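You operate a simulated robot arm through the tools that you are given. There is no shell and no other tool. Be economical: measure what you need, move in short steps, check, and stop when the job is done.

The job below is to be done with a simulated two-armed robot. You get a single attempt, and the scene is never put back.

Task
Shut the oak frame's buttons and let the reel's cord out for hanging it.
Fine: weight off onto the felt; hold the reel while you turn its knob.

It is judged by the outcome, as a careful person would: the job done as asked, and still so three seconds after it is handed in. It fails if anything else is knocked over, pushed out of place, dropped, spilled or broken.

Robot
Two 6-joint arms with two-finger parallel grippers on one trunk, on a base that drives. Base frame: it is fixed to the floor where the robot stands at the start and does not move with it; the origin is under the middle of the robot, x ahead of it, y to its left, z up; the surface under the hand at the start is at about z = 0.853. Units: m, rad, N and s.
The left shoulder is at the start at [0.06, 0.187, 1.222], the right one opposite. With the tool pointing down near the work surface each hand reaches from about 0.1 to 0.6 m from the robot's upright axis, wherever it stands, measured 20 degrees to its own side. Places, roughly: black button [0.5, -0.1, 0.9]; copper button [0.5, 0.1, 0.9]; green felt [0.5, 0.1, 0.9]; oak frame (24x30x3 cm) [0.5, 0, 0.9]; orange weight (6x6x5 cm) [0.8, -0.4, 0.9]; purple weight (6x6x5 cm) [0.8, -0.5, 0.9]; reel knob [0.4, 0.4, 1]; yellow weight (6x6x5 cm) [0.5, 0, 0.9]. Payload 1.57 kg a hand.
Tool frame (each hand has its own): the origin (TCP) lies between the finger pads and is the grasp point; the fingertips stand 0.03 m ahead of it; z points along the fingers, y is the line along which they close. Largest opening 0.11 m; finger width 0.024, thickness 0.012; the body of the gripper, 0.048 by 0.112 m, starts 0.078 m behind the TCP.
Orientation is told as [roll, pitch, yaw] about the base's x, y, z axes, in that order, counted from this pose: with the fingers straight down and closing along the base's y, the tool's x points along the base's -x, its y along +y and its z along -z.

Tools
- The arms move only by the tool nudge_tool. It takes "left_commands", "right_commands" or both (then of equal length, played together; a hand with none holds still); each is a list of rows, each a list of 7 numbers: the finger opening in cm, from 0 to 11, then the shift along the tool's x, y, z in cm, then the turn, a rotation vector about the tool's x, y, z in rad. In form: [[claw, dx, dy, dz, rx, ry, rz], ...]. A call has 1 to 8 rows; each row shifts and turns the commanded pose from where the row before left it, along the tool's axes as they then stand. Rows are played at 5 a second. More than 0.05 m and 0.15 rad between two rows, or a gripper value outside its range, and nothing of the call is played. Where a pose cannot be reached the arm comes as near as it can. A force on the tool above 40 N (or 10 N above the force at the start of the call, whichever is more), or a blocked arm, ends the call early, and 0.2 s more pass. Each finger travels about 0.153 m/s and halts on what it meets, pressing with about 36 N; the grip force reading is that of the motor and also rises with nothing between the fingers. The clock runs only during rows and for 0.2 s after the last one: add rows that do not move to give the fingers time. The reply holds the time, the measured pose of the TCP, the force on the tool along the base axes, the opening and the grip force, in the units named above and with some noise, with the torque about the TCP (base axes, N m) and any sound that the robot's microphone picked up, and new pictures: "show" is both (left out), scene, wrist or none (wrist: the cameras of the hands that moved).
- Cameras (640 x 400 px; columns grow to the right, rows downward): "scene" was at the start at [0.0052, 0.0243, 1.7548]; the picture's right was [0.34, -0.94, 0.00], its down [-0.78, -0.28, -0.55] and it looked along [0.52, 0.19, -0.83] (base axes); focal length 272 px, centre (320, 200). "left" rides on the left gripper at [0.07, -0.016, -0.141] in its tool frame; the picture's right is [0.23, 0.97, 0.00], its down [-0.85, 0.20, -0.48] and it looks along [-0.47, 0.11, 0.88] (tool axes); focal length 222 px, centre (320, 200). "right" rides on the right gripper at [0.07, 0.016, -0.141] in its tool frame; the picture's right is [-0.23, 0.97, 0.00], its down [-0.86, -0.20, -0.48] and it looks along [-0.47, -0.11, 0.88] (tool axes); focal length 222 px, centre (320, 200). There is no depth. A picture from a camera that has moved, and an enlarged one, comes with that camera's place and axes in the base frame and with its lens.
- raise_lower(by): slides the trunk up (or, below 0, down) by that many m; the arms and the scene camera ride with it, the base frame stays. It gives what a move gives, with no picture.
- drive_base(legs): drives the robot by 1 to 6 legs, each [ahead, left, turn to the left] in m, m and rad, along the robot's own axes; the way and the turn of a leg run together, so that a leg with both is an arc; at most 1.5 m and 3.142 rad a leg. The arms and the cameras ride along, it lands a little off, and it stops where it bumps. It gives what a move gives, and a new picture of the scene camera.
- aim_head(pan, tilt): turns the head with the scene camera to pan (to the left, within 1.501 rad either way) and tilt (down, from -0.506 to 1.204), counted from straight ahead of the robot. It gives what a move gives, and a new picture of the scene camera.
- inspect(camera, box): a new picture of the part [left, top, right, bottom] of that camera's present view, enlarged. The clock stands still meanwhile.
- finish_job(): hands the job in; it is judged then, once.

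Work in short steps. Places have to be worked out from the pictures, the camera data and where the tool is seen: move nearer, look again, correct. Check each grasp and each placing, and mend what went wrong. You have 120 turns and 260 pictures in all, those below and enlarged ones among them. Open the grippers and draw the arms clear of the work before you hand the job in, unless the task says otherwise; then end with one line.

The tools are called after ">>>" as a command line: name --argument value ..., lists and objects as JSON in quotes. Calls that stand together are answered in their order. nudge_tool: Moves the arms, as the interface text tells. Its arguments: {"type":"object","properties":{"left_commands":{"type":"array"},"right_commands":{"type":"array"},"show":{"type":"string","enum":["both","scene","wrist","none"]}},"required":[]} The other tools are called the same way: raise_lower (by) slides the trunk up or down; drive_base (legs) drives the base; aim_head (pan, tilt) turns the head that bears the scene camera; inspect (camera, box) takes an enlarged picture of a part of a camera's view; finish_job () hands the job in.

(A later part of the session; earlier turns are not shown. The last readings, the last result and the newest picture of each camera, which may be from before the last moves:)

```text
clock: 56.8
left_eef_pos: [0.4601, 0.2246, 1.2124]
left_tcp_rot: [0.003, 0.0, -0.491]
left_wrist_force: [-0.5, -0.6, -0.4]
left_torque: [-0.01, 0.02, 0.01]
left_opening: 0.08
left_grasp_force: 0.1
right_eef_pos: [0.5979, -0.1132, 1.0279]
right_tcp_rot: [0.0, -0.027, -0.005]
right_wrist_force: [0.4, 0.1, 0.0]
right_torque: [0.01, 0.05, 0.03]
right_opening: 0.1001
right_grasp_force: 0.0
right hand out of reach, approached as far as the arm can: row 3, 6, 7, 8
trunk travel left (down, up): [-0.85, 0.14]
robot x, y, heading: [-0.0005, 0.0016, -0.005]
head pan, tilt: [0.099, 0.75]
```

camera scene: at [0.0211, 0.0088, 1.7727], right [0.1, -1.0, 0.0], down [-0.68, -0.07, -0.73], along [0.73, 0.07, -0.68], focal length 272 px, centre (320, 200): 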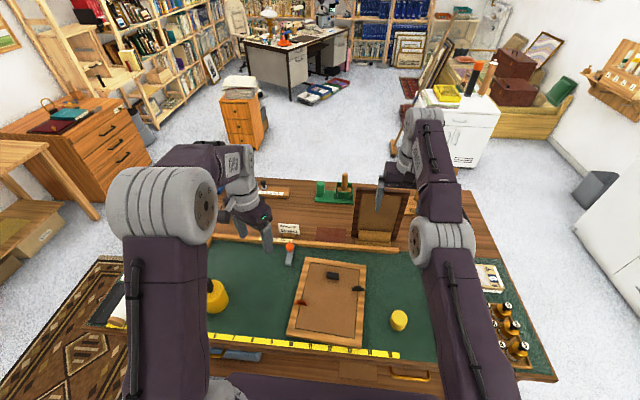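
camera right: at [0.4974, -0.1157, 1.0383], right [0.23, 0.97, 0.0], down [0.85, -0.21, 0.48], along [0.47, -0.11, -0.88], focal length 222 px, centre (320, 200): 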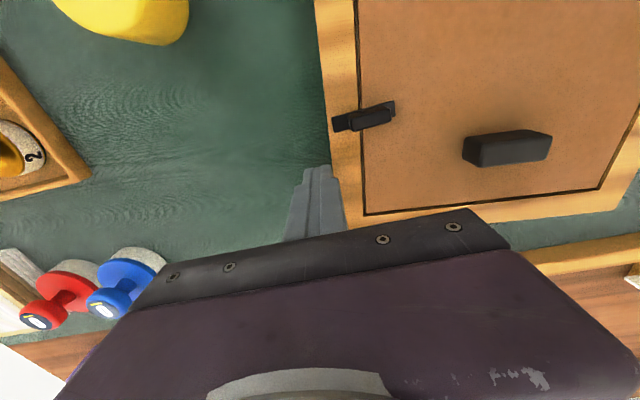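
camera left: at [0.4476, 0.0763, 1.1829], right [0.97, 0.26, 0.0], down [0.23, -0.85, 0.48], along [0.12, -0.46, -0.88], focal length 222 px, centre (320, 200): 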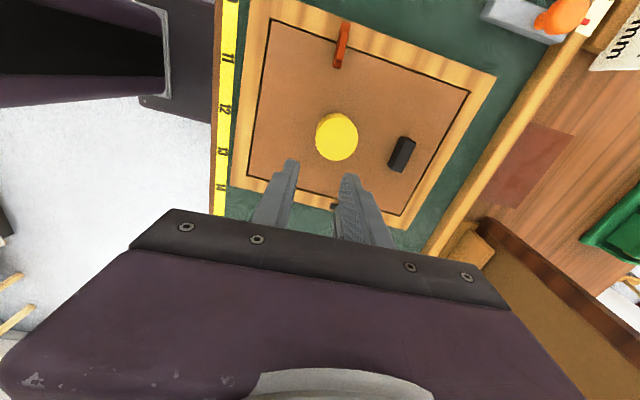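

Still on the sphere. I take the arm up along the sphere toward overhead. There, another joint's limit should force the elbow to bend.

>>> nudge_tool --right_commands '[[10, 0, -0.5, -4.9, 0, 0, 0], [10, 0, -0.5, -4.9, 0, 0, 0], [10, 0.6, -0.5, -4.8, 0, 0, 0], [10, 1.2, -0.5, -4.6, 0, 0, 0], [10, 1.8, -0.5, -4.4, 0, 0, 0], [10, 2.2, -0.5, -4.2, 0, 0, 0], [10, 2.6, -0.5, -4.0, 0, 0, 0], [10, 3.0, -0.5, -3.7, 0, 0, 0]]' --show "none"

>>> nudge_tool --right_commands '[[10, 3.3, -0.5, -3.4, 0, 0, 0], [10, 3.6, -0.5, -3.0, 0, 0, 0], [10, 3.9, 0, -2.6, 0, 0, 0], [10, 4.2, 0, -2.2, 0, 0, 0], [10, 4.3, 0, -1.6, 0, 0, 0], [10, 4.5, 0, -1.0, 0, 0, 0], [10, 4.5, 0, 0, 0, 0, 0]]' --show "scene"

```text
clock: 58.6
left_eef_pos: [0.4566, 0.2251, 1.2141]
left_tcp_rot: [0.003, -0.004, -0.49]
left_wrist_force: [-0.1, -0.2, 1.0]
left_torque: [0.0, -0.06, 0.02]
left_opening: 0.0799
left_grasp_force: 0.0
right_eef_pos: [0.4759, -0.154, 1.4035]
right_tcp_rot: [0.0, -0.036, -0.005]
right_wrist_force: [-0.4, 0.1, 0.4]
right_torque: [-0.02, -0.06, 0.01]
right_opening: 0.0998
right_grasp_force: 0.1
right hand out of reach, approached as far as the arm can: row 1, 4, 5, 6, 7
trunk travel left (down, up): [-0.85, 0.14]
robot x, y, heading: [0.0034, 0.0009, 0.0]
head pan, tilt: [0.099, 0.75]
```

```text
clock: 60.2
left_eef_pos: [0.4594, 0.2255, 1.2142]
left_tcp_rot: [0.001, -0.002, -0.489]
left_wrist_force: [-0.1, -0.4, 0.8]
left_torque: [0.01, 0.0, -0.01]
left_opening: 0.0801
left_grasp_force: 0.1
right_eef_pos: [0.2175, -0.1592, 1.5045]
right_tcp_rot: [0.0, -0.03, -0.007]
right_wrist_force: [0.0, -0.4, 0.3]
right_torque: [0.0, 0.03, -0.01]
right_opening: 0.1
right_grasp_force: 0.0
right hand out of reach, approached as far as the arm can: row 4, 5, 6, 7
trunk travel left (down, up): [-0.85, 0.14]
robot x, y, heading: [-0.0039, -0.0005, -0.002]
head pan, tilt: [0.099, 0.75]
camera scene: at [0.0202, 0.0085, 1.7728], right [0.1, -1.0, 0.0], down [-0.68, -0.07, -0.73], along [0.73, 0.07, -0.68], focal length 272 px, centre (320, 200)
```

scene: 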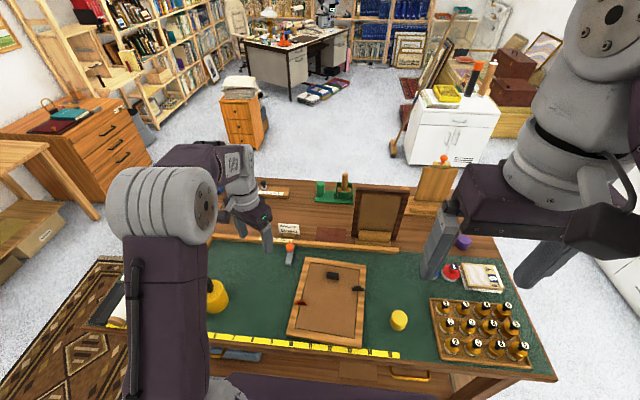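

The hand is now inside the sphere, so the elbow has bent. I bring it down in front and check that it follows.

>>> nudge_tool --right_commands '[[10, 0, 0, 4, 0, 0, 0], [10, 0, 0, 4, 0, 0, 0], [10, 0, 0, 4, 0, 0, 0], [10, -2, 0, 4, 0, 0, 0], [10, -2, 0, 4, 0, 0, 0], [10, 0, 0, 0, 0, 0, 0]]' --show "scene"

```text
clock: 61.6
left_eef_pos: [0.4598, 0.2247, 1.2139]
left_tcp_rot: [0.003, -0.001, -0.493]
left_wrist_force: [0.6, -0.1, -0.2]
left_torque: [0.0, 0.0, -0.02]
left_opening: 0.0802
left_grasp_force: 0.2
right_eef_pos: [0.3021, -0.1557, 1.3192]
right_tcp_rot: [0.001, -0.032, -0.006]
right_wrist_force: [0.4, 0.7, -0.6]
right_torque: [0.01, -0.04, -0.01]
right_opening: 0.0997
right_grasp_force: 0.1
right hand out of reach, approached as far as the arm can: row 1, 2, 3
trunk travel left (down, up): [-0.85, 0.14]
robot x, y, heading: [-0.0012, -0.0026, 0.001]
head pan, tilt: [0.099, 0.75]
camera scene: at [0.02, 0.0087, 1.7728], right [0.1, -1.0, 0.0], down [-0.68, -0.07, -0.73], along [0.73, 0.07, -0.68], focal length 272 px, centre (320, 200)
```

scene: 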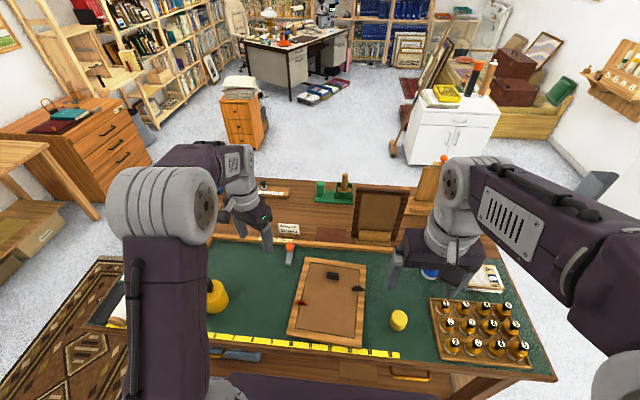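

The right arm is freed. Now I drive the base left 0.28 m so the reel sits between both arms.

>>> drive_base --legs '[[0, 0.28, 0]]'

```text
clock: 63.5
left_eef_pos: [0.4584, 0.5012, 1.2141]
left_tcp_rot: [0.004, 0.003, -0.485]
left_wrist_force: [0.1, -0.7, -0.6]
left_torque: [0.04, -0.01, -0.02]
left_opening: 0.0802
left_grasp_force: 0.1
right_eef_pos: [0.3046, 0.1193, 1.3187]
right_tcp_rot: [0.003, -0.031, -0.001]
right_wrist_force: [0.3, -0.2, -0.8]
right_torque: [0.03, -0.02, -0.01]
right_opening: 0.1001
right_grasp_force: 0.0
trunk travel left (down, up): [-0.85, 0.14]
robot x, y, heading: [-0.0009, 0.2744, 0.007]
head pan, tilt: [0.099, 0.75]
camera scene: at [0.0201, 0.2813, 1.7728], right [0.1, -0.99, 0.0], down [-0.68, -0.07, -0.73], along [0.73, 0.08, -0.68], focal length 272 px, centre (320, 200)
```

scene: 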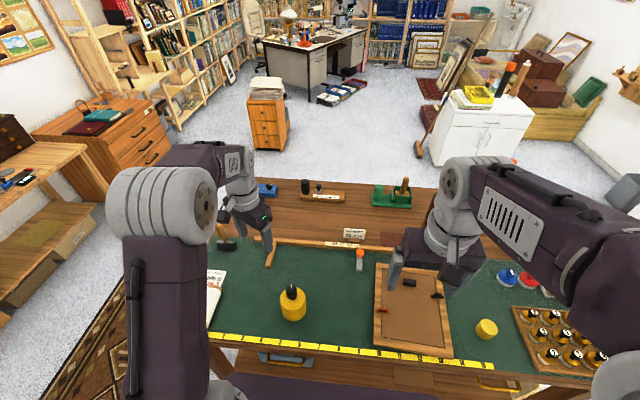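

I zoom on the reel from here.

>>> inspect --camera "scene" --box '[250, 270, 340, 330]'

>>> inspect --camera "scene" --box '[360, 250, 470, 370]'

```text
6.67 times, centred on (295, 300) of scene
camera zoom: at [0.0201, 0.2813, 1.7728], right [0.1, -0.99, 0.0], down [-0.68, -0.07, -0.73], along [0.73, 0.08, -0.68], focal length 1812 px, centre (487, -467)
```

zoom: 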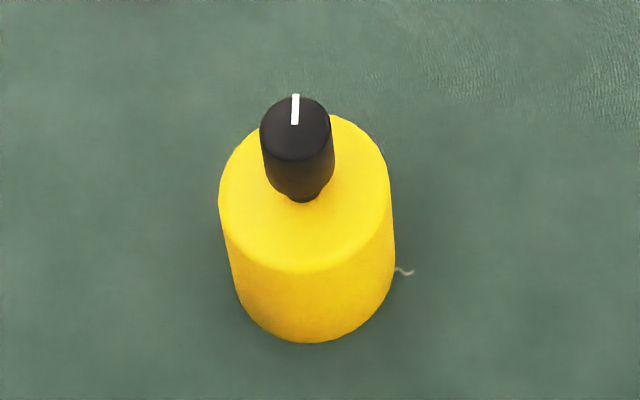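

```text
3.33 times, centred on (415, 310) of scene
camera zoom: at [0.0201, 0.2813, 1.7728], right [0.1, -0.99, 0.0], down [-0.68, -0.07, -0.73], along [0.73, 0.08, -0.68], focal length 906 px, centre (3, -167)
```

zoom: 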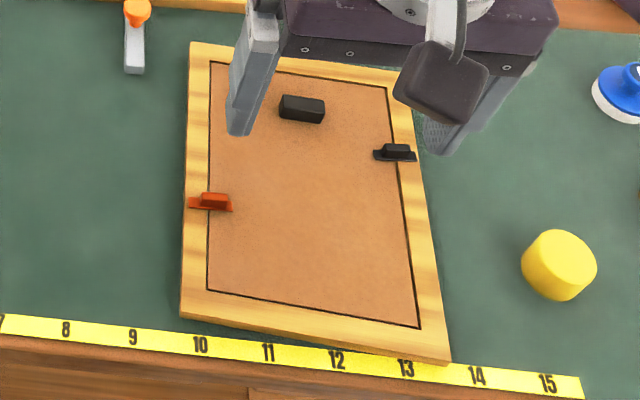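

The reel centre is [0.437, 0.417], and both buttons look shut. The right hand will hold the body from the near right, tilted. I orient it in the air first: yaw +0.9, then tilt forward.

>>> nudge_tool --right_commands '[[10, 0, 0, 2, 0, 0, -0.15], [10, 0, 0, 2, 0, 0, -0.15], [10, 0, 0, 2, 0, 0, -0.15], [10, 0, 0, 2, 0, 0, -0.15], [10, 0, 0, 2, 0, 0, -0.15], [10, 0, 0, 2, 0, 0, -0.15], [11, 0, 0, 0, 0, -0.145, 0], [11, 0, 0, 0, 0, -0.145, 0]]' --show "none"

>>> nudge_tool --right_commands '[[11, 0, 0, 0, 0, -0.145, 0], [11, 0, 0, 0, 0, -0.145, 0], [11, 0, 0, 0, 0, -0.145, 0], [11, 0, 0, 0, 0, -0.145, 0], [11, 0, 0, 0, 0, 0, 0]]' --show "scene"

```text
clock: 65.3
left_eef_pos: [0.4576, 0.5018, 1.2136]
left_tcp_rot: [0.002, 0.0, -0.485]
left_wrist_force: [-0.1, -0.2, -0.2]
left_torque: [0.01, -0.04, -0.01]
left_opening: 0.08
left_grasp_force: 0.0
right_eef_pos: [0.3069, 0.1209, 1.1995]
right_tcp_rot: [-0.026, -0.311, 0.907]
right_wrist_force: [0.0, -0.3, -0.2]
right_torque: [0.01, -0.02, 0.01]
right_opening: 0.1102
right_grasp_force: 0.0
trunk travel left (down, up): [-0.85, 0.14]
robot x, y, heading: [0.0014, 0.274, 0.006]
head pan, tilt: [0.099, 0.75]
```

```text
clock: 66.5
left_eef_pos: [0.4582, 0.5043, 1.2129]
left_tcp_rot: [0.001, 0.001, -0.485]
left_wrist_force: [-0.6, -0.4, -0.7]
left_torque: [0.02, 0.02, 0.03]
left_opening: 0.08
left_grasp_force: 0.0
right_eef_pos: [0.3491, 0.101, 1.218]
right_tcp_rot: [-0.037, -0.89, 0.928]
right_wrist_force: [0.5, 0.0, 0.1]
right_torque: [0.02, -0.01, 0.02]
right_opening: 0.1101
right_grasp_force: 0.2
right hand out of reach, approached as far as the arm can: row 1, 2, 3, 4
trunk travel left (down, up): [-0.85, 0.14]
robot x, y, heading: [0.0005, 0.2736, 0.005]
head pan, tilt: [0.099, 0.75]
camera scene: at [0.0196, 0.2845, 1.7728], right [0.1, -0.99, 0.0], down [-0.68, -0.07, -0.73], along [0.73, 0.08, -0.68], focal length 272 px, centre (320, 200)
```

scene: 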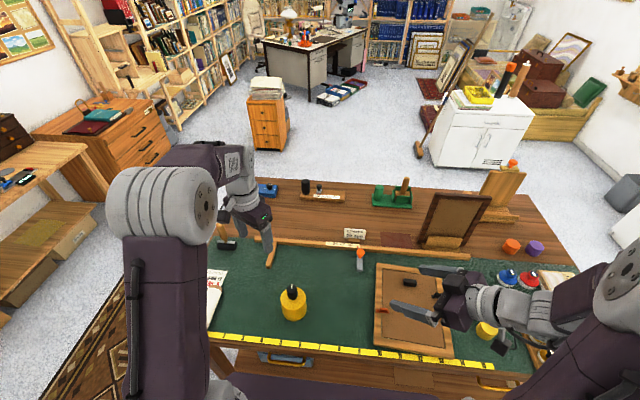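

The orientation is reached. I bring the hand down to a pre-grasp point 15 cm back from the reel along the approach line.

>>> nudge_tool --right_commands '[[11, 0.96, 1.7, 4.06, 0, 0, 0], [11, 0.96, 1.7, 4.06, 0, 0, 0], [11, 0.96, 1.7, 4.06, 0, 0, 0], [11, 0.96, 1.7, 4.06, 0, 0, 0], [11, 0.96, 1.7, 4.06, 0, 0, 0], [11, 0.96, 1.7, 4.06, 0, 0, 0], [11, 0.94, 1.7, 4.04, 0, 0, 0], [11, 0, 0, 0, 0, 0, 0]]' --show "both"

```text
clock: 68.3
left_eef_pos: [0.4581, 0.5026, 1.214]
left_tcp_rot: [0.002, 0.001, -0.485]
left_wrist_force: [-0.4, 0.8, -0.4]
left_torque: [0.0, 0.0, -0.01]
left_opening: 0.0799
left_grasp_force: 0.0
right_eef_pos: [0.4577, 0.2909, 1.1216]
right_tcp_rot: [-0.024, -0.887, 0.92]
right_wrist_force: [-0.2, -0.1, -0.6]
right_torque: [0.02, 0.02, 0.01]
right_opening: 0.1098
right_grasp_force: 0.1
right hand out of reach, approached as far as the arm can: row 1, 2, 3, 4, 5, 6, 7
trunk travel left (down, up): [-0.85, 0.14]
robot x, y, heading: [-0.0014, 0.276, 0.009]
head pan, tilt: [0.099, 0.75]
camera scene: at [0.0202, 0.2836, 1.7728], right [0.1, -0.99, 0.0], down [-0.68, -0.07, -0.73], along [0.73, 0.08, -0.68], focal length 272 px, centre (320, 200)
camera right: at [0.3484, 0.1803, 1.1573], right [-0.68, 0.72, 0.16], down [0.25, 0.02, 0.97], along [0.69, 0.69, -0.19], focal length 222 px, centre (320, 200)
```

scene: 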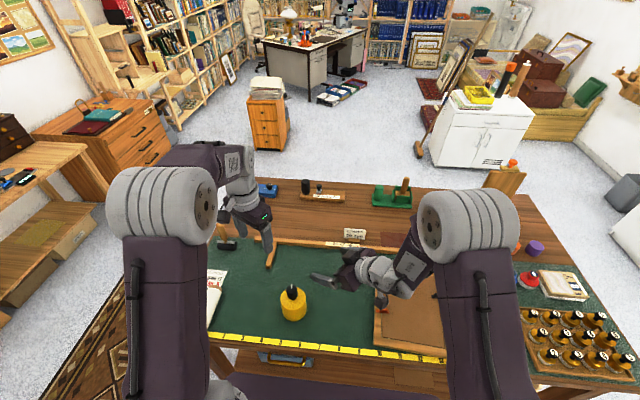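
right: 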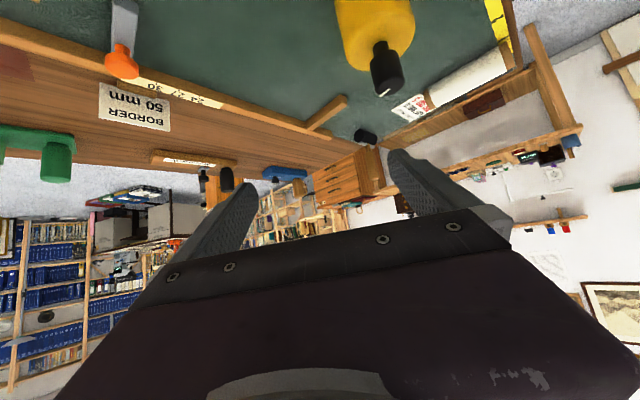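

Coming from the near side puts the wrist too close to the trunk. I swing the approach azimuth further round, to come more from the right side of the reel.

>>> nudge_tool --right_commands '[[11, 0, 0, -2, -0.097, 0, -0.079], [11, 0, 0, -2, -0.097, 0, -0.079], [11, 0, 0, -2, -0.097, 0, -0.079], [11, 0, 0, -2, -0.097, 0, -0.079], [11, 0, 0, 0, 0, 0, 0]]' --show "none"

```text
clock: 69.5
left_eef_pos: [0.4587, 0.502, 1.2125]
left_tcp_rot: [0.001, -0.001, -0.485]
left_wrist_force: [0.1, 0.8, 0.6]
left_torque: [0.04, 0.0, -0.03]
left_opening: 0.0801
left_grasp_force: 0.1
right_eef_pos: [0.4292, 0.2406, 1.1721]
right_tcp_rot: [-0.032, -0.874, 1.426]
right_wrist_force: [0.8, 0.7, -0.2]
right_torque: [0.04, -0.03, 0.01]
right_opening: 0.11
right_grasp_force: 0.1
trunk travel left (down, up): [-0.85, 0.14]
robot x, y, heading: [-0.0012, 0.2761, 0.005]
head pan, tilt: [0.099, 0.75]
```

Now azimuth is about 82°. I move to the pre-grasp point 13 cm back.

>>> nudge_tool --right_commands '[[11, 2.17, 0.35, 3.52, 0, 0, 0], [11, 2.17, 0.35, 3.52, 0, 0, 0], [11, 2.17, 0.35, 3.52, 0, 0, 0], [11, 2.17, 0.35, 3.52, 0, 0, 0], [11, 2.17, 0.35, 3.52, 0, 0, 0], [11, 0, 0, 0, 0, 0, 0]]' --show "both"

```text
clock: 70.9
left_eef_pos: [0.4576, 0.5023, 1.2139]
left_tcp_rot: [0.001, -0.001, -0.486]
left_wrist_force: [1.0, 0.7, -0.4]
left_torque: [0.01, -0.03, -0.01]
left_opening: 0.0801
left_grasp_force: 0.0
right_eef_pos: [0.437, 0.3061, 0.9765]
right_tcp_rot: [-0.026, -0.877, 1.424]
right_wrist_force: [-0.5, 0.0, 0.6]
right_torque: [0.06, 0.03, -0.03]
right_opening: 0.1099
right_grasp_force: 0.1
right hand out of reach, approached as far as the arm can: row 5
trunk travel left (down, up): [-0.85, 0.14]
robot x, y, heading: [-0.0017, 0.2772, 0.004]
head pan, tilt: [0.099, 0.75]
camera scene: at [0.0196, 0.2841, 1.7728], right [0.1, -0.99, 0.0], down [-0.68, -0.07, -0.73], along [0.73, 0.08, -0.68], focal length 272 px, centre (320, 200)
camera right: at [0.3949, 0.1581, 1.0135], right [-0.94, 0.31, 0.16], down [0.21, 0.15, 0.97], along [0.27, 0.94, -0.2], focal length 222 px, centre (320, 200)
```

scene: 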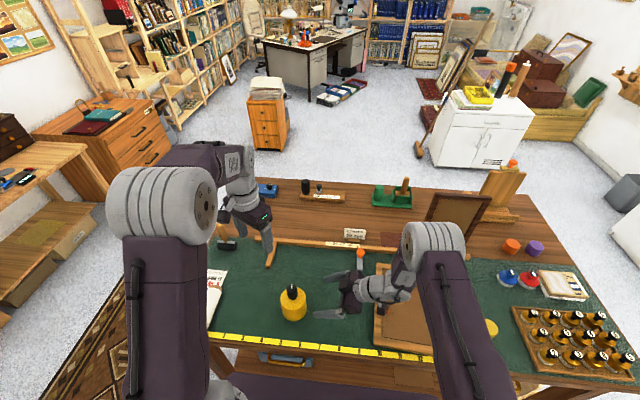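
right: 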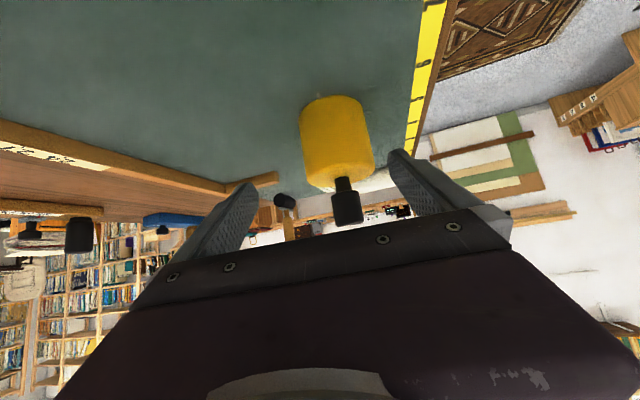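

The reel sits between the fingers in the wrist view. I advance most of the way.

>>> nudge_tool --right_commands '[[11, 0, 0.4, 3, 0, 0, 0], [11, 0, 0.4, 3, 0, 0, 0], [11, 0, 0.4, 3, 0, 0, 0], [11, 0, 0, 0, 0, 0, 0]]' --show "both"

>>> inspect --camera "scene" --box '[240, 250, 400, 350]'

```text
clock: 71.9
left_eef_pos: [0.4593, 0.5016, 1.2143]
left_tcp_rot: [0.001, 0.0, -0.485]
left_wrist_force: [-0.1, 0.1, -0.7]
left_torque: [0.0, -0.02, 0.01]
left_opening: 0.0801
left_grasp_force: 0.2
right_eef_pos: [0.4372, 0.3781, 0.9198]
right_tcp_rot: [-0.034, -0.876, 1.425]
right_wrist_force: [-0.6, 0.5, 0.8]
right_torque: [-0.03, -0.01, 0.01]
right_opening: 0.11
right_grasp_force: 0.1
trunk travel left (down, up): [-0.85, 0.14]
robot x, y, heading: [-0.0033, 0.2721, 0.004]
head pan, tilt: [0.099, 0.75]
camera scene: at [0.0207, 0.2842, 1.7727], right [0.1, -0.99, 0.0], down [-0.68, -0.07, -0.73], along [0.73, 0.08, -0.68], focal length 272 px, centre (320, 200)
camera right: at [0.3953, 0.2302, 0.9554], right [-0.94, 0.31, 0.15], down [0.21, 0.15, 0.97], along [0.28, 0.94, -0.2], focal length 222 px, centre (320, 200)
```

scene: 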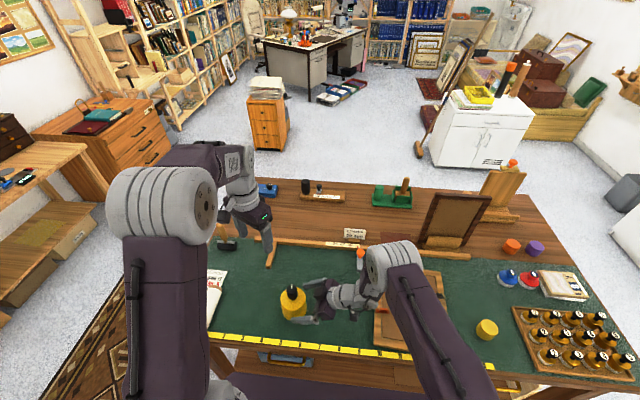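
right: 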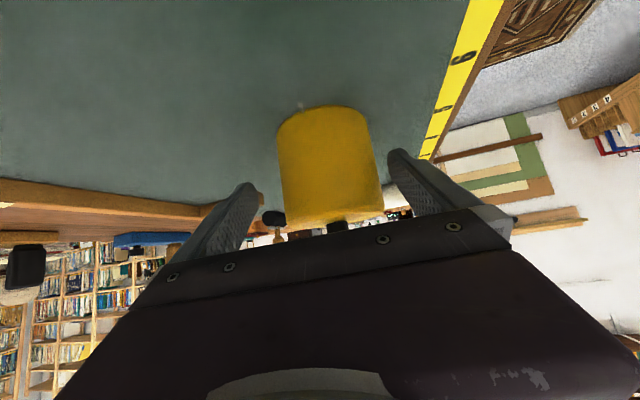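

```text
4.00 times, centred on (320, 300) of scene
camera zoom: at [0.0207, 0.2842, 1.7727], right [0.1, -0.99, 0.0], down [-0.68, -0.07, -0.73], along [0.73, 0.08, -0.68], focal length 1087 px, centre (320, -200)
```

zoom: 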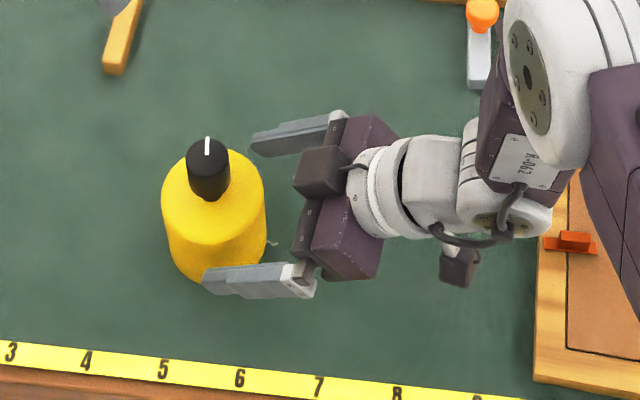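

Well aligned. I advance the last 3.5 cm, keeping about 1 cm short of the axis to leave room at the knob, then look.

>>> nudge_tool --right_commands '[[11, 0.1, 0.2, 1.8, 0, 0, 0], [11, 0.1, 0.2, 1.6, 0, 0, 0], [11, 0, 0, 0, 0, 0, 0]]' --show "wrist"

>>> inspect --camera "scene" --box '[240, 250, 400, 350]'

```text
clock: 72.7
left_eef_pos: [0.4584, 0.5034, 1.2132]
left_tcp_rot: [0.002, -0.001, -0.485]
left_wrist_force: [-1.1, -0.8, -0.5]
left_torque: [0.01, 0.03, 0.0]
left_opening: 0.0801
left_grasp_force: 0.1
right_eef_pos: [0.4393, 0.4028, 0.8953]
right_tcp_rot: [-0.033, -0.879, 1.427]
right_wrist_force: [-0.3, 0.2, 0.1]
right_torque: [0.02, 0.03, 0.0]
right_opening: 0.11
right_grasp_force: 0.0
trunk travel left (down, up): [-0.85, 0.14]
robot x, y, heading: [0.0022, 0.2758, 0.002]
head pan, tilt: [0.099, 0.75]
camera right: at [0.3958, 0.2547, 0.9312], right [-0.94, 0.31, 0.15], down [0.21, 0.15, 0.97], along [0.28, 0.94, -0.2], focal length 222 px, centre (320, 200)
```

right: 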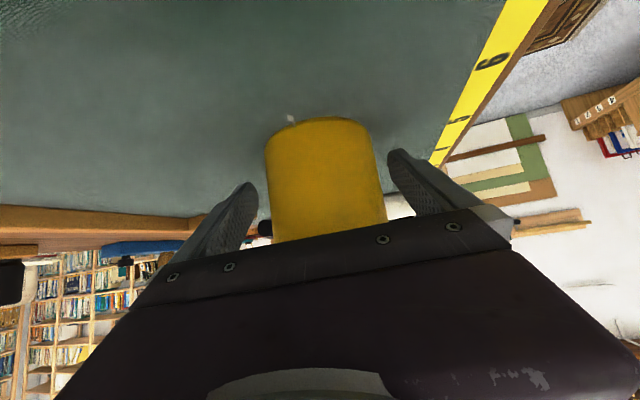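

```text
4.00 times, centred on (320, 300) of scene
camera zoom: at [0.0202, 0.2839, 1.7728], right [0.1, -0.99, 0.0], down [-0.68, -0.07, -0.73], along [0.73, 0.08, -0.68], focal length 1087 px, centre (320, -200)
```

zoom: 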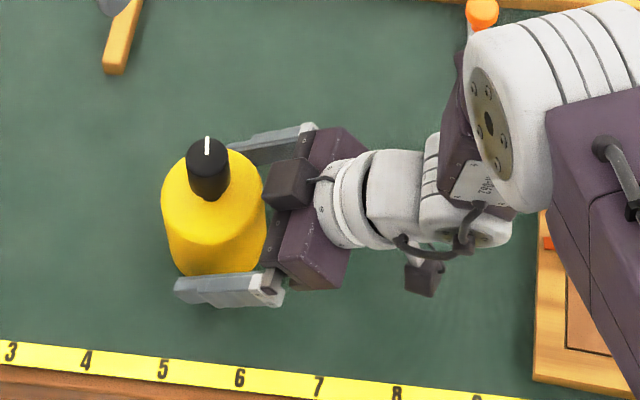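

The fingers straddle the body. I close gently on it.

>>> nudge_tool --right_commands '[[9.5, 0, 0, 0, 0, 0, 0], [8.8, 0, 0, 0, 0, 0, 0], [8.3, 0, 0, 0, 0, 0, 0], [7.8, 0, 0, 0, 0, 0, 0], [7.3, 0, 0, 0, 0, 0, 0], [7, 0, 0, 0, 0, 0, 0]]' --show "none"

>>> inspect --camera "scene" --box '[240, 250, 400, 350]'

```text
clock: 74.1
left_eef_pos: [0.4578, 0.5022, 1.2135]
left_tcp_rot: [0.001, 0.0, -0.483]
left_wrist_force: [-0.2, -0.2, -0.7]
left_torque: [0.01, 0.03, -0.01]
left_opening: 0.0802
left_grasp_force: 0.1
right_eef_pos: [0.4381, 0.4035, 0.8956]
right_tcp_rot: [-0.034, -0.876, 1.426]
right_wrist_force: [-1.2, 0.1, 0.4]
right_torque: [0.04, 0.18, 0.01]
right_opening: 0.0837
right_grasp_force: 35.5
trunk travel left (down, up): [-0.85, 0.14]
robot x, y, heading: [-0.0006, 0.2761, 0.01]
head pan, tilt: [0.099, 0.75]
```

```text
4.00 times, centred on (320, 300) of scene
camera zoom: at [0.0199, 0.2844, 1.7728], right [0.1, -0.99, 0.0], down [-0.68, -0.07, -0.73], along [0.73, 0.08, -0.68], focal length 1087 px, centre (320, -200)
```

zoom: 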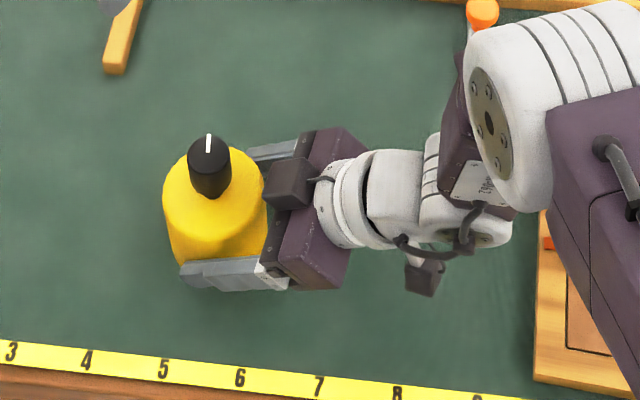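

The reel is held firmly (8.4 cm, 35 N). I bring the left hand above the knob near [0.440, 0.418] and turn it so its fingers straddle along x.

>>> nudge_tool --left_commands '[[7, -0.77, -2.77, 4, 0, 0, 0], [6, -0.77, -2.77, 4, 0, 0, 0], [6, -0.76, -2.76, 4, 0, 0, 0], [6, 0, 0, 0, 0, 0, 0.15], [6, 0, 0, 0, 0, 0, 0.15], [6, 0, 0, 0, 0, 0, 0.15], [6, 0, 0, 0, 0, 0, 0.15], [6, 0, 0, 0, 0, 0, 0.15]]' --show "both"

```text
clock: 75.9
left_eef_pos: [0.4397, 0.4193, 1.0926]
left_tcp_rot: [0.001, 0.003, -1.237]
left_wrist_force: [-0.1, 0.1, 0.3]
left_torque: [0.0, 0.0, 0.0]
left_opening: 0.0601
left_grasp_force: 0.1
right_eef_pos: [0.4394, 0.4043, 0.8961]
right_tcp_rot: [-0.035, -0.878, 1.424]
right_wrist_force: [-0.3, -0.6, 4.6]
right_torque: [0.07, 0.32, 0.03]
right_opening: 0.0836
right_grasp_force: 36.0
trunk travel left (down, up): [-0.85, 0.14]
robot x, y, heading: [-0.0009, 0.2781, 0.007]
head pan, tilt: [0.099, 0.75]
camera scene: at [0.0199, 0.2839, 1.7728], right [0.1, -0.99, 0.0], down [-0.68, -0.07, -0.73], along [0.73, 0.08, -0.68], focal length 272 px, centre (320, 200)
camera left: at [0.403, 0.48, 1.2349], right [0.85, 0.53, 0.0], down [0.47, -0.74, 0.48], along [0.26, -0.4, -0.88], focal length 222 px, centre (320, 200)
```

scene: 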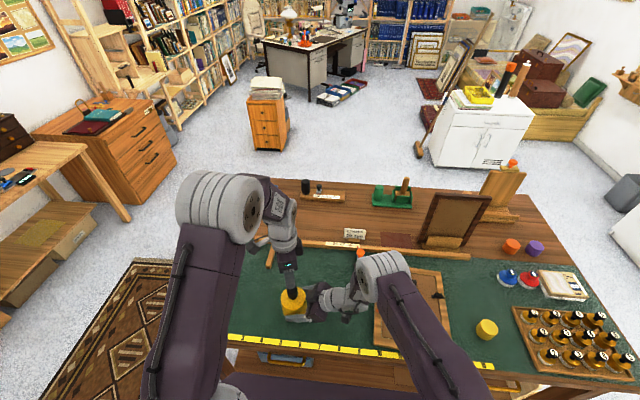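
left: 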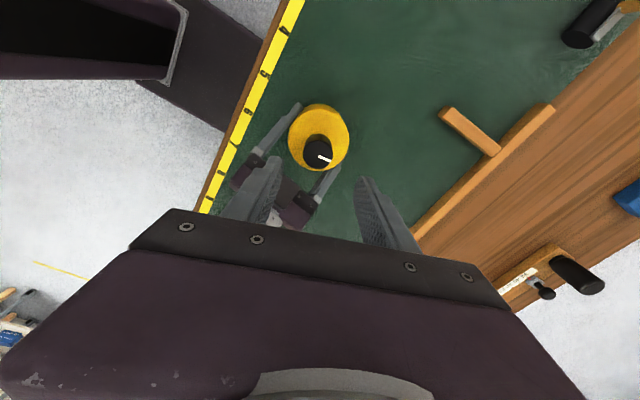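

The knob is directly under the hand. I descend to TCP z≈0.988, fingers open 5 cm.

>>> nudge_tool --left_commands '[[5, 0, 0, 4, 0, 0, 0], [5, 0, 0, 4, 0, 0, 0], [5, 0, 0, 2.4, 0, 0, 0], [5, 0, 0, 0, 0, 0, 0]]' --show "wrist"

>>> inspect --camera "scene" --box '[240, 250, 400, 350]'

```text
clock: 76.9
left_eef_pos: [0.4403, 0.4171, 0.989]
left_tcp_rot: [0.003, 0.002, -1.235]
left_wrist_force: [0.4, -0.3, 0.1]
left_torque: [0.02, 0.03, 0.01]
left_opening: 0.0502
left_grasp_force: 0.1
right_eef_pos: [0.4391, 0.4035, 0.8957]
right_tcp_rot: [-0.035, -0.877, 1.426]
right_wrist_force: [0.5, -1.1, 5.7]
right_torque: [0.14, 0.42, 0.03]
right_opening: 0.0833
right_grasp_force: 36.3
trunk travel left (down, up): [-0.85, 0.14]
robot x, y, heading: [-0.0019, 0.2749, 0.005]
head pan, tilt: [0.099, 0.75]
camera left: at [0.4023, 0.4775, 1.1297], right [0.84, 0.53, 0.0], down [0.47, -0.74, 0.48], along [0.26, -0.4, -0.88], focal length 222 px, centre (320, 200)
```

left: 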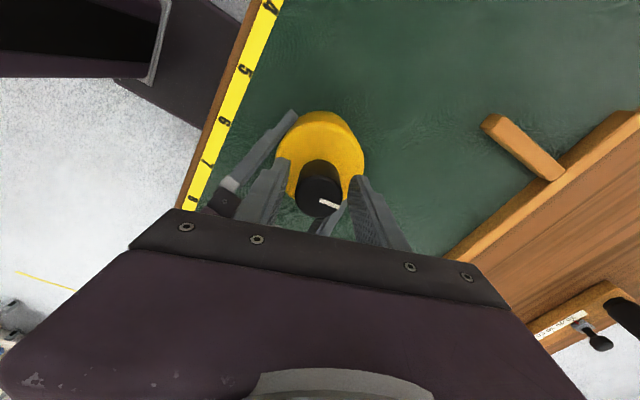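

```text
4.00 times, centred on (320, 300) of scene
camera zoom: at [0.0195, 0.2839, 1.7728], right [0.1, -0.99, 0.0], down [-0.68, -0.07, -0.73], along [0.73, 0.08, -0.68], focal length 1087 px, centre (320, -200)
```

zoom: 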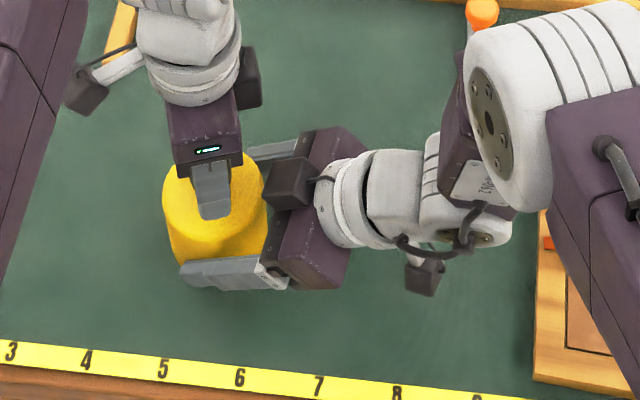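

Centred on the knob. I close on it.

>>> nudge_tool --left_commands '[[4, 0, 0, 0, 0, 0, 0], [3.4, 0, 0, 0, 0, 0, 0], [2.8, 0, 0, 0, 0, 0, 0], [2.2, 0, 0, 0, 0, 0, 0], [2, 0, 0, 0, 0, 0, 0]]' --show "none"

```text
clock: 78.1
left_eef_pos: [0.4407, 0.4176, 0.9889]
left_tcp_rot: [0.0, 0.004, -1.235]
left_wrist_force: [-7.8, -3.7, -0.3]
left_torque: [-0.34, -0.69, -0.03]
left_opening: 0.0327
left_grasp_force: 36.1
right_eef_pos: [0.4388, 0.4024, 0.8968]
right_tcp_rot: [-0.034, -0.878, 1.423]
right_wrist_force: [6.0, 3.3, 4.3]
right_torque: [0.05, 1.84, -0.05]
right_opening: 0.0833
right_grasp_force: 36.4
trunk travel left (down, up): [-0.85, 0.14]
robot x, y, heading: [-0.0, 0.2756, 0.006]
head pan, tilt: [0.099, 0.75]
```

The knob is gripped (3.3 cm). I turn it 0.3 rad toward positive yaw and read the torque.

>>> nudge_tool --left_commands '[[2, 0, 0, 0, 0, 0, -0.1], [2, 0, 0, 0, 0, 0, -0.1], [2, 0, 0, 0, 0, 0, -0.1], [2, 0, 0, 0, 0, 0, 0]]' --show "wrist"

>>> inspect --camera "right" --box '[240, 80, 400, 180]'

```text
clock: 79.1
left_eef_pos: [0.4406, 0.4178, 0.9883]
left_tcp_rot: [0.001, 0.003, -0.932]
left_wrist_force: [-8.1, -12.6, -5.4]
left_torque: [-0.62, -0.59, 0.0]
left_opening: 0.0321
left_grasp_force: 35.9
right_eef_pos: [0.4392, 0.4044, 0.8954]
right_tcp_rot: [-0.036, -0.876, 1.426]
right_wrist_force: [8.0, 12.9, 6.5]
right_torque: [-0.42, 1.36, -0.04]
right_opening: 0.0832
right_grasp_force: 36.4
trunk travel left (down, up): [-0.85, 0.14]
robot x, y, heading: [-0.0045, 0.2774, 0.007]
head pan, tilt: [0.099, 0.75]
camera left: at [0.3861, 0.4648, 1.13], right [0.65, 0.76, 0.0], down [0.67, -0.57, 0.48], along [0.36, -0.31, -0.88], focal length 222 px, centre (320, 200)
```

left: 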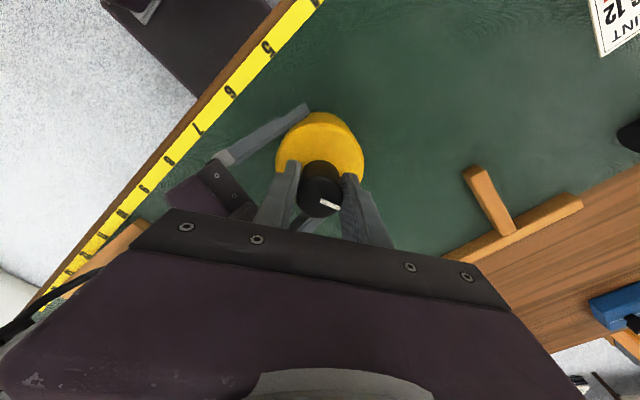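

```text
4.00 times, centred on (320, 130) of right
camera zoom: at [0.3964, 0.2552, 0.9315], right [-0.94, 0.31, 0.15], down [0.21, 0.14, 0.97], along [0.28, 0.94, -0.2], focal length 888 px, centre (320, 480)
```

zoom: 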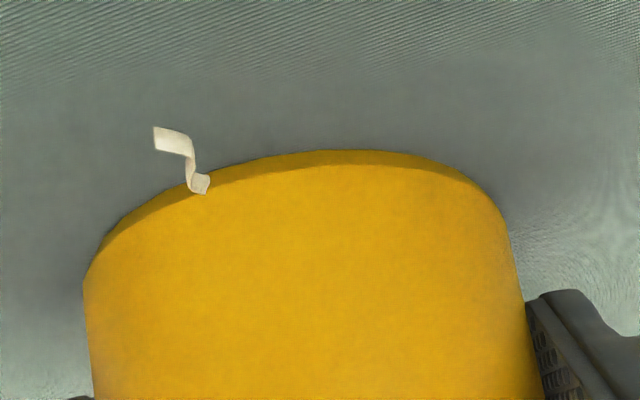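

The knob turns freely and the wrist camera shows the cord stub well. I turn further (+0.75) and compare the cord.

>>> nudge_tool --left_commands '[[2, 0, 0, 0, 0, 0, -0.15], [2, 0, 0, 0, 0, 0, -0.15], [2, 0, 0, 0, 0, 0, -0.15], [2, 0, 0, 0, 0, 0, -0.15], [2, 0, 0, 0, 0, 0, -0.15], [2, 0, 0, 0, 0, 0, 0]]' --show "none"

>>> inspect --camera "right" --box '[240, 80, 400, 180]'

```text
clock: 80.5
left_eef_pos: [0.4382, 0.4184, 0.9886]
left_tcp_rot: [0.001, 0.002, -0.183]
left_wrist_force: [-17.7, -15.2, 7.6]
left_torque: [-1.25, 0.93, -0.04]
left_opening: 0.0327
left_grasp_force: 35.6
right_eef_pos: [0.4391, 0.4025, 0.8965]
right_tcp_rot: [-0.037, -0.877, 1.426]
right_wrist_force: [15.0, 10.6, 0.5]
right_torque: [0.05, 1.1, 0.04]
right_opening: 0.083
right_grasp_force: 36.2
trunk travel left (down, up): [-0.85, 0.14]
robot x, y, heading: [0.0012, 0.2757, 0.003]
head pan, tilt: [0.099, 0.75]
```

```text
4.00 times, centred on (320, 130) of right
camera zoom: at [0.395, 0.2538, 0.932], right [-0.94, 0.31, 0.15], down [0.21, 0.14, 0.97], along [0.28, 0.94, -0.2], focal length 888 px, centre (320, 480)
```

zoom: 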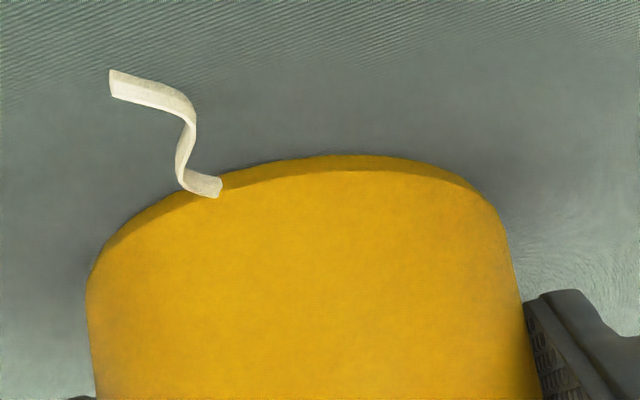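

Positive yaw pays the cord out. I recentre by 2 mm to ease the side load and keep turning.

>>> nudge_tool --left_commands '[[2, 0.2, -0.2, 0, 0, 0, -0.15], [2, 0, 0, 0, 0, 0, -0.15], [2, 0, 0, 0, 0, 0, -0.15], [2, 0, 0, 0, 0, 0, -0.15], [2, 0, 0, 0, 0, 0, -0.15], [2, 0, 0, 0, 0, 0, -0.15], [2, 0, 0, 0, 0, 0, -0.15], [2, 0, 0, 0, 0, 0, 0]]' --show "scene"

>>> inspect --camera "right" --box '[200, 40, 400, 180]'

>>> inspect --camera "scene" --box '[240, 250, 400, 350]'

```text
clock: 82.3
left_eef_pos: [0.4387, 0.416, 0.9893]
left_tcp_rot: [0.0, -0.001, 0.866]
left_wrist_force: [3.1, -4.8, -22.7]
left_torque: [-0.45, -1.16, -0.06]
left_opening: 0.0326
left_grasp_force: 36.2
right_eef_pos: [0.4394, 0.4042, 0.8952]
right_tcp_rot: [-0.033, -0.881, 1.428]
right_wrist_force: [-2.9, 4.6, 21.6]
right_torque: [0.34, 0.88, 0.07]
right_opening: 0.0827
right_grasp_force: 36.3
trunk travel left (down, up): [-0.85, 0.14]
robot x, y, heading: [-0.0029, 0.2789, 0.003]
head pan, tilt: [0.099, 0.75]
camera scene: at [0.0209, 0.2846, 1.7727], right [0.1, -0.99, 0.0], down [-0.68, -0.07, -0.73], along [0.73, 0.08, -0.68], focal length 272 px, centre (320, 200)
```

scene: 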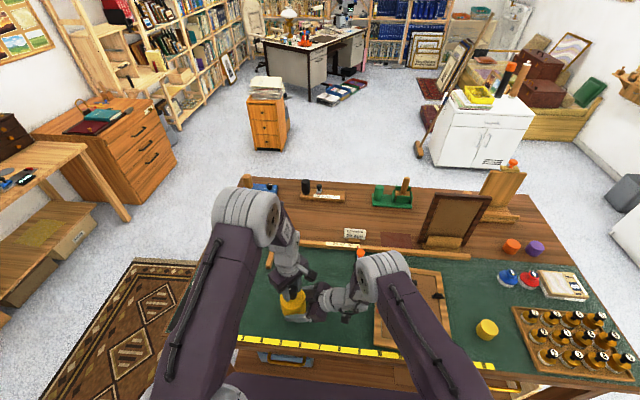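

```text
2.86 times, centred on (300, 110) of right
camera zoom: at [0.3963, 0.2556, 0.9314], right [-0.94, 0.31, 0.15], down [0.21, 0.14, 0.97], along [0.28, 0.94, -0.2], focal length 635 px, centre (377, 457)
```

zoom: 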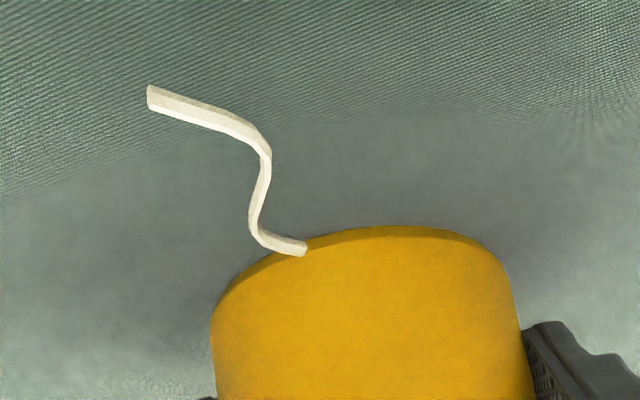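

```text
4.00 times, centred on (320, 300) of scene
camera zoom: at [0.0209, 0.2846, 1.7727], right [0.1, -0.99, 0.0], down [-0.68, -0.07, -0.73], along [0.73, 0.08, -0.68], focal length 1087 px, centre (320, -200)
```

zoom: 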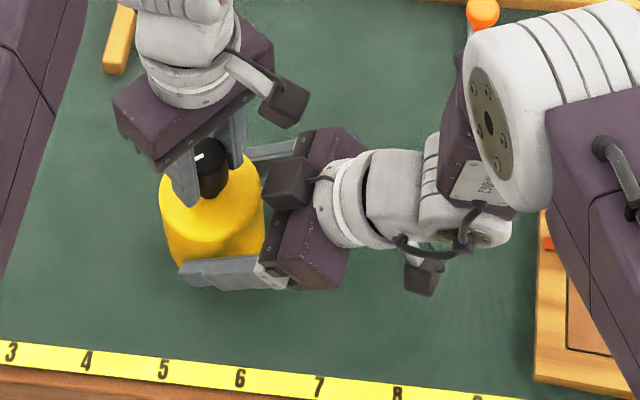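

The cord is now several centimetres long. I lower 1 mm to relax the vertical load and go on turning.

>>> nudge_tool --left_commands '[[2, 0, 0, 0.15, 0, 0, -0.15], [2, 0, 0, 0, 0, 0, -0.15], [2, 0, 0, 0, 0, 0, -0.15], [2, 0, 0, 0, 0, 0, -0.15], [2, 0, 0, 0, 0, 0, -0.15], [2, 0, 0, 0, 0, 0, 0]]' --show "wrist"

>>> inspect --camera "scene" --box '[240, 250, 400, 350]'

```text
clock: 83.7
left_eef_pos: [0.439, 0.4162, 0.9887]
left_tcp_rot: [-0.005, -0.002, 1.617]
left_wrist_force: [10.2, -12.7, 20.7]
left_torque: [-0.67, -1.09, 0.0]
left_opening: 0.0324
left_grasp_force: 36.2
right_eef_pos: [0.4382, 0.4012, 0.8961]
right_tcp_rot: [-0.034, -0.878, 1.425]
right_wrist_force: [1.4, 9.7, 3.8]
right_torque: [-0.15, 0.69, -0.06]
right_opening: 0.0829
right_grasp_force: 35.9
trunk travel left (down, up): [-0.85, 0.14]
robot x, y, heading: [-0.0063, 0.2738, 0.009]
head pan, tilt: [0.099, 0.75]
camera left: at [0.4586, 0.3482, 1.13], right [-0.96, -0.27, -0.01], down [-0.24, 0.84, 0.48], along [-0.12, 0.46, -0.88], focal length 222 px, centre (320, 200)
```

left: 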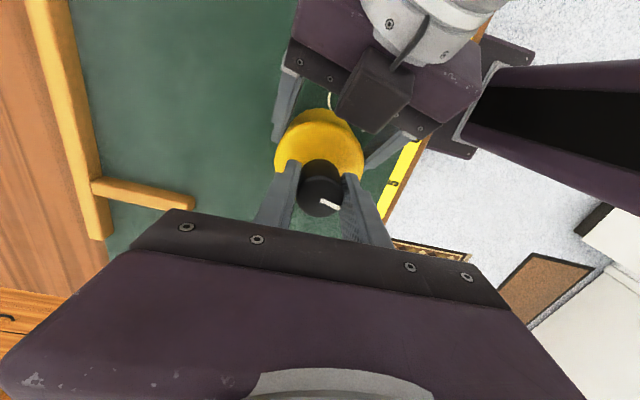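

```text
4.00 times, centred on (320, 300) of scene
camera zoom: at [0.0199, 0.2822, 1.773], right [0.1, -0.99, 0.0], down [-0.68, -0.07, -0.73], along [0.73, 0.08, -0.68], focal length 1087 px, centre (320, -200)
```

zoom: 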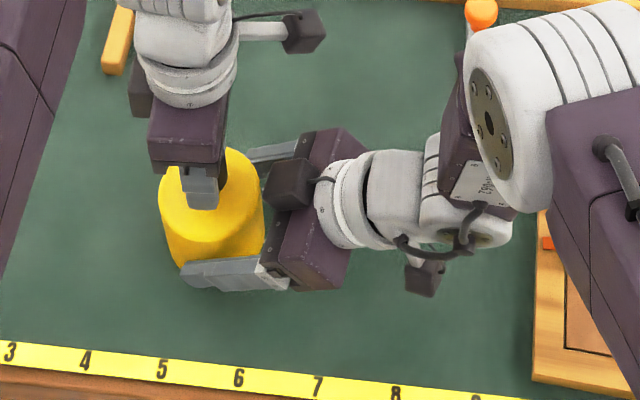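

Clear all round. I recentre by a millimetre and turn on.

>>> nudge_tool --left_commands '[[2, 0.1, -0.1, -0.1, 0, 0, -0.15], [2, 0, 0, 0, 0, 0, -0.15], [2, 0, 0, 0, 0, 0, -0.15], [2, 0, 0, 0, 0, 0, -0.15], [2, 0, 0, 0, 0, 0, -0.15], [2, 0, 0, 0, 0, 0, 0]]' --show "none"

>>> inspect --camera "right" --box '[160, 0, 400, 180]'

>>> inspect --camera "scene" --box '[240, 250, 400, 350]'

```text
clock: 85.1
left_eef_pos: [0.4395, 0.4159, 0.9883]
left_tcp_rot: [-0.004, 0.0, 2.365]
left_wrist_force: [15.5, 8.0, 0.3]
left_torque: [0.44, -1.59, -0.01]
left_opening: 0.0324
left_grasp_force: 36.5
right_eef_pos: [0.4384, 0.4037, 0.8961]
right_tcp_rot: [-0.033, -0.877, 1.424]
right_wrist_force: [-12.0, -14.1, 14.8]
right_torque: [0.23, 0.61, 0.44]
right_opening: 0.0825
right_grasp_force: 35.7
trunk travel left (down, up): [-0.85, 0.14]
robot x, y, heading: [-0.0022, 0.2745, 0.007]
head pan, tilt: [0.099, 0.75]
```

```text
2.22 times, centred on (280, 90) of right
camera zoom: at [0.3951, 0.2535, 0.9312], right [-0.94, 0.31, 0.15], down [0.21, 0.15, 0.97], along [0.28, 0.94, -0.2], focal length 494 px, centre (409, 444)
```

zoom: 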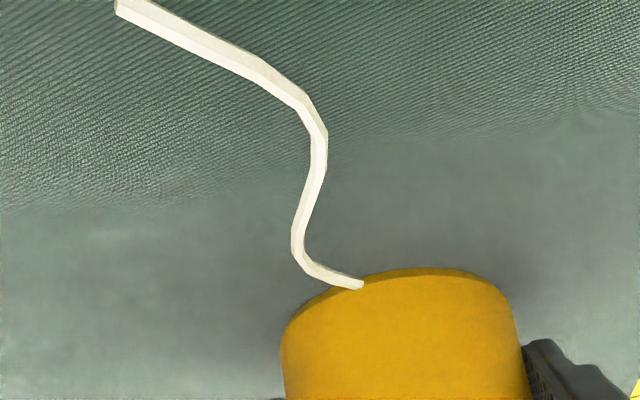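

```text
4.00 times, centred on (320, 300) of scene
camera zoom: at [0.0197, 0.2823, 1.7727], right [0.1, -0.99, 0.0], down [-0.68, -0.07, -0.73], along [0.73, 0.08, -0.68], focal length 1087 px, centre (320, -200)
```

zoom: 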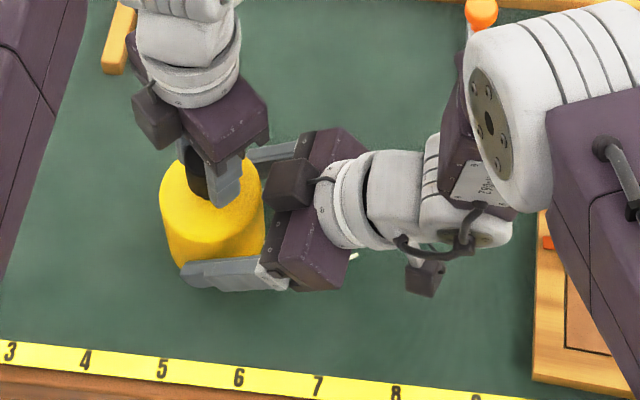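

The cord is out about 10 cm. I continue turning while the wrist still has range.

>>> nudge_tool --left_commands '[[2, -0.1, 0.1, 0, 0, 0, -0.15], [2, 0, 0, 0, 0, 0, -0.15], [2, 0, 0, 0, 0, 0, -0.15], [2, 0, 0, 0, 0, 0, -0.15], [2, 0, 0, 0, 0, 0, -0.15], [2, 0, 0, 0, 0, 0, -0.15], [2, 0, 0, 0, 0, 0, 0]]' --show "none"

>>> inspect --camera "scene" --box '[240, 250, 400, 350]'

```text
clock: 86.2
left_eef_pos: [0.4339, 0.4313, 0.9885]
left_tcp_rot: [0.029, 0.009, 3.017]
left_wrist_force: [-1.6, -3.1, 7.4]
left_torque: [-1.04, 0.66, -0.09]
left_opening: 0.0334
left_grasp_force: 36.2
left hand out of reach, approached as far as the arm can: row 4, 5
right_eef_pos: [0.4374, 0.4063, 0.8971]
right_tcp_rot: [-0.04, -0.883, 1.439]
right_wrist_force: [-1.1, -0.8, 0.4]
right_torque: [0.87, -0.35, 0.21]
right_opening: 0.0823
right_grasp_force: 36.1
trunk travel left (down, up): [-0.85, 0.14]
robot x, y, heading: [-0.0003, 0.2763, 0.001]
head pan, tilt: [0.099, 0.75]
stopped in row 5 (left hand): the force on the tool passed its limit at 46 N (the readings are from after the stop); the commanded pose is now the measured one
```

```text
4.00 times, centred on (320, 300) of scene
camera zoom: at [0.0186, 0.2844, 1.7728], right [0.1, -0.99, 0.0], down [-0.68, -0.07, -0.73], along [0.73, 0.08, -0.68], focal length 1087 px, centre (320, -200)
```

zoom: 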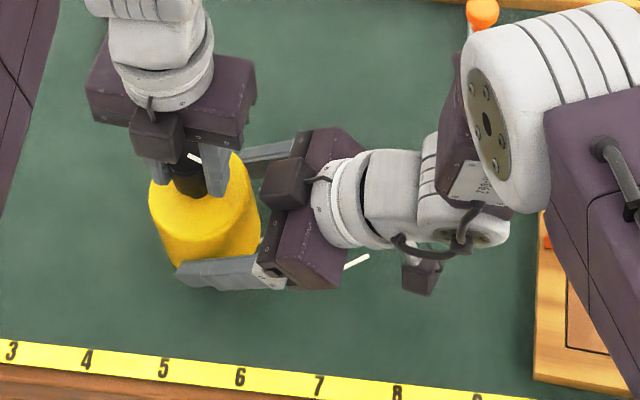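

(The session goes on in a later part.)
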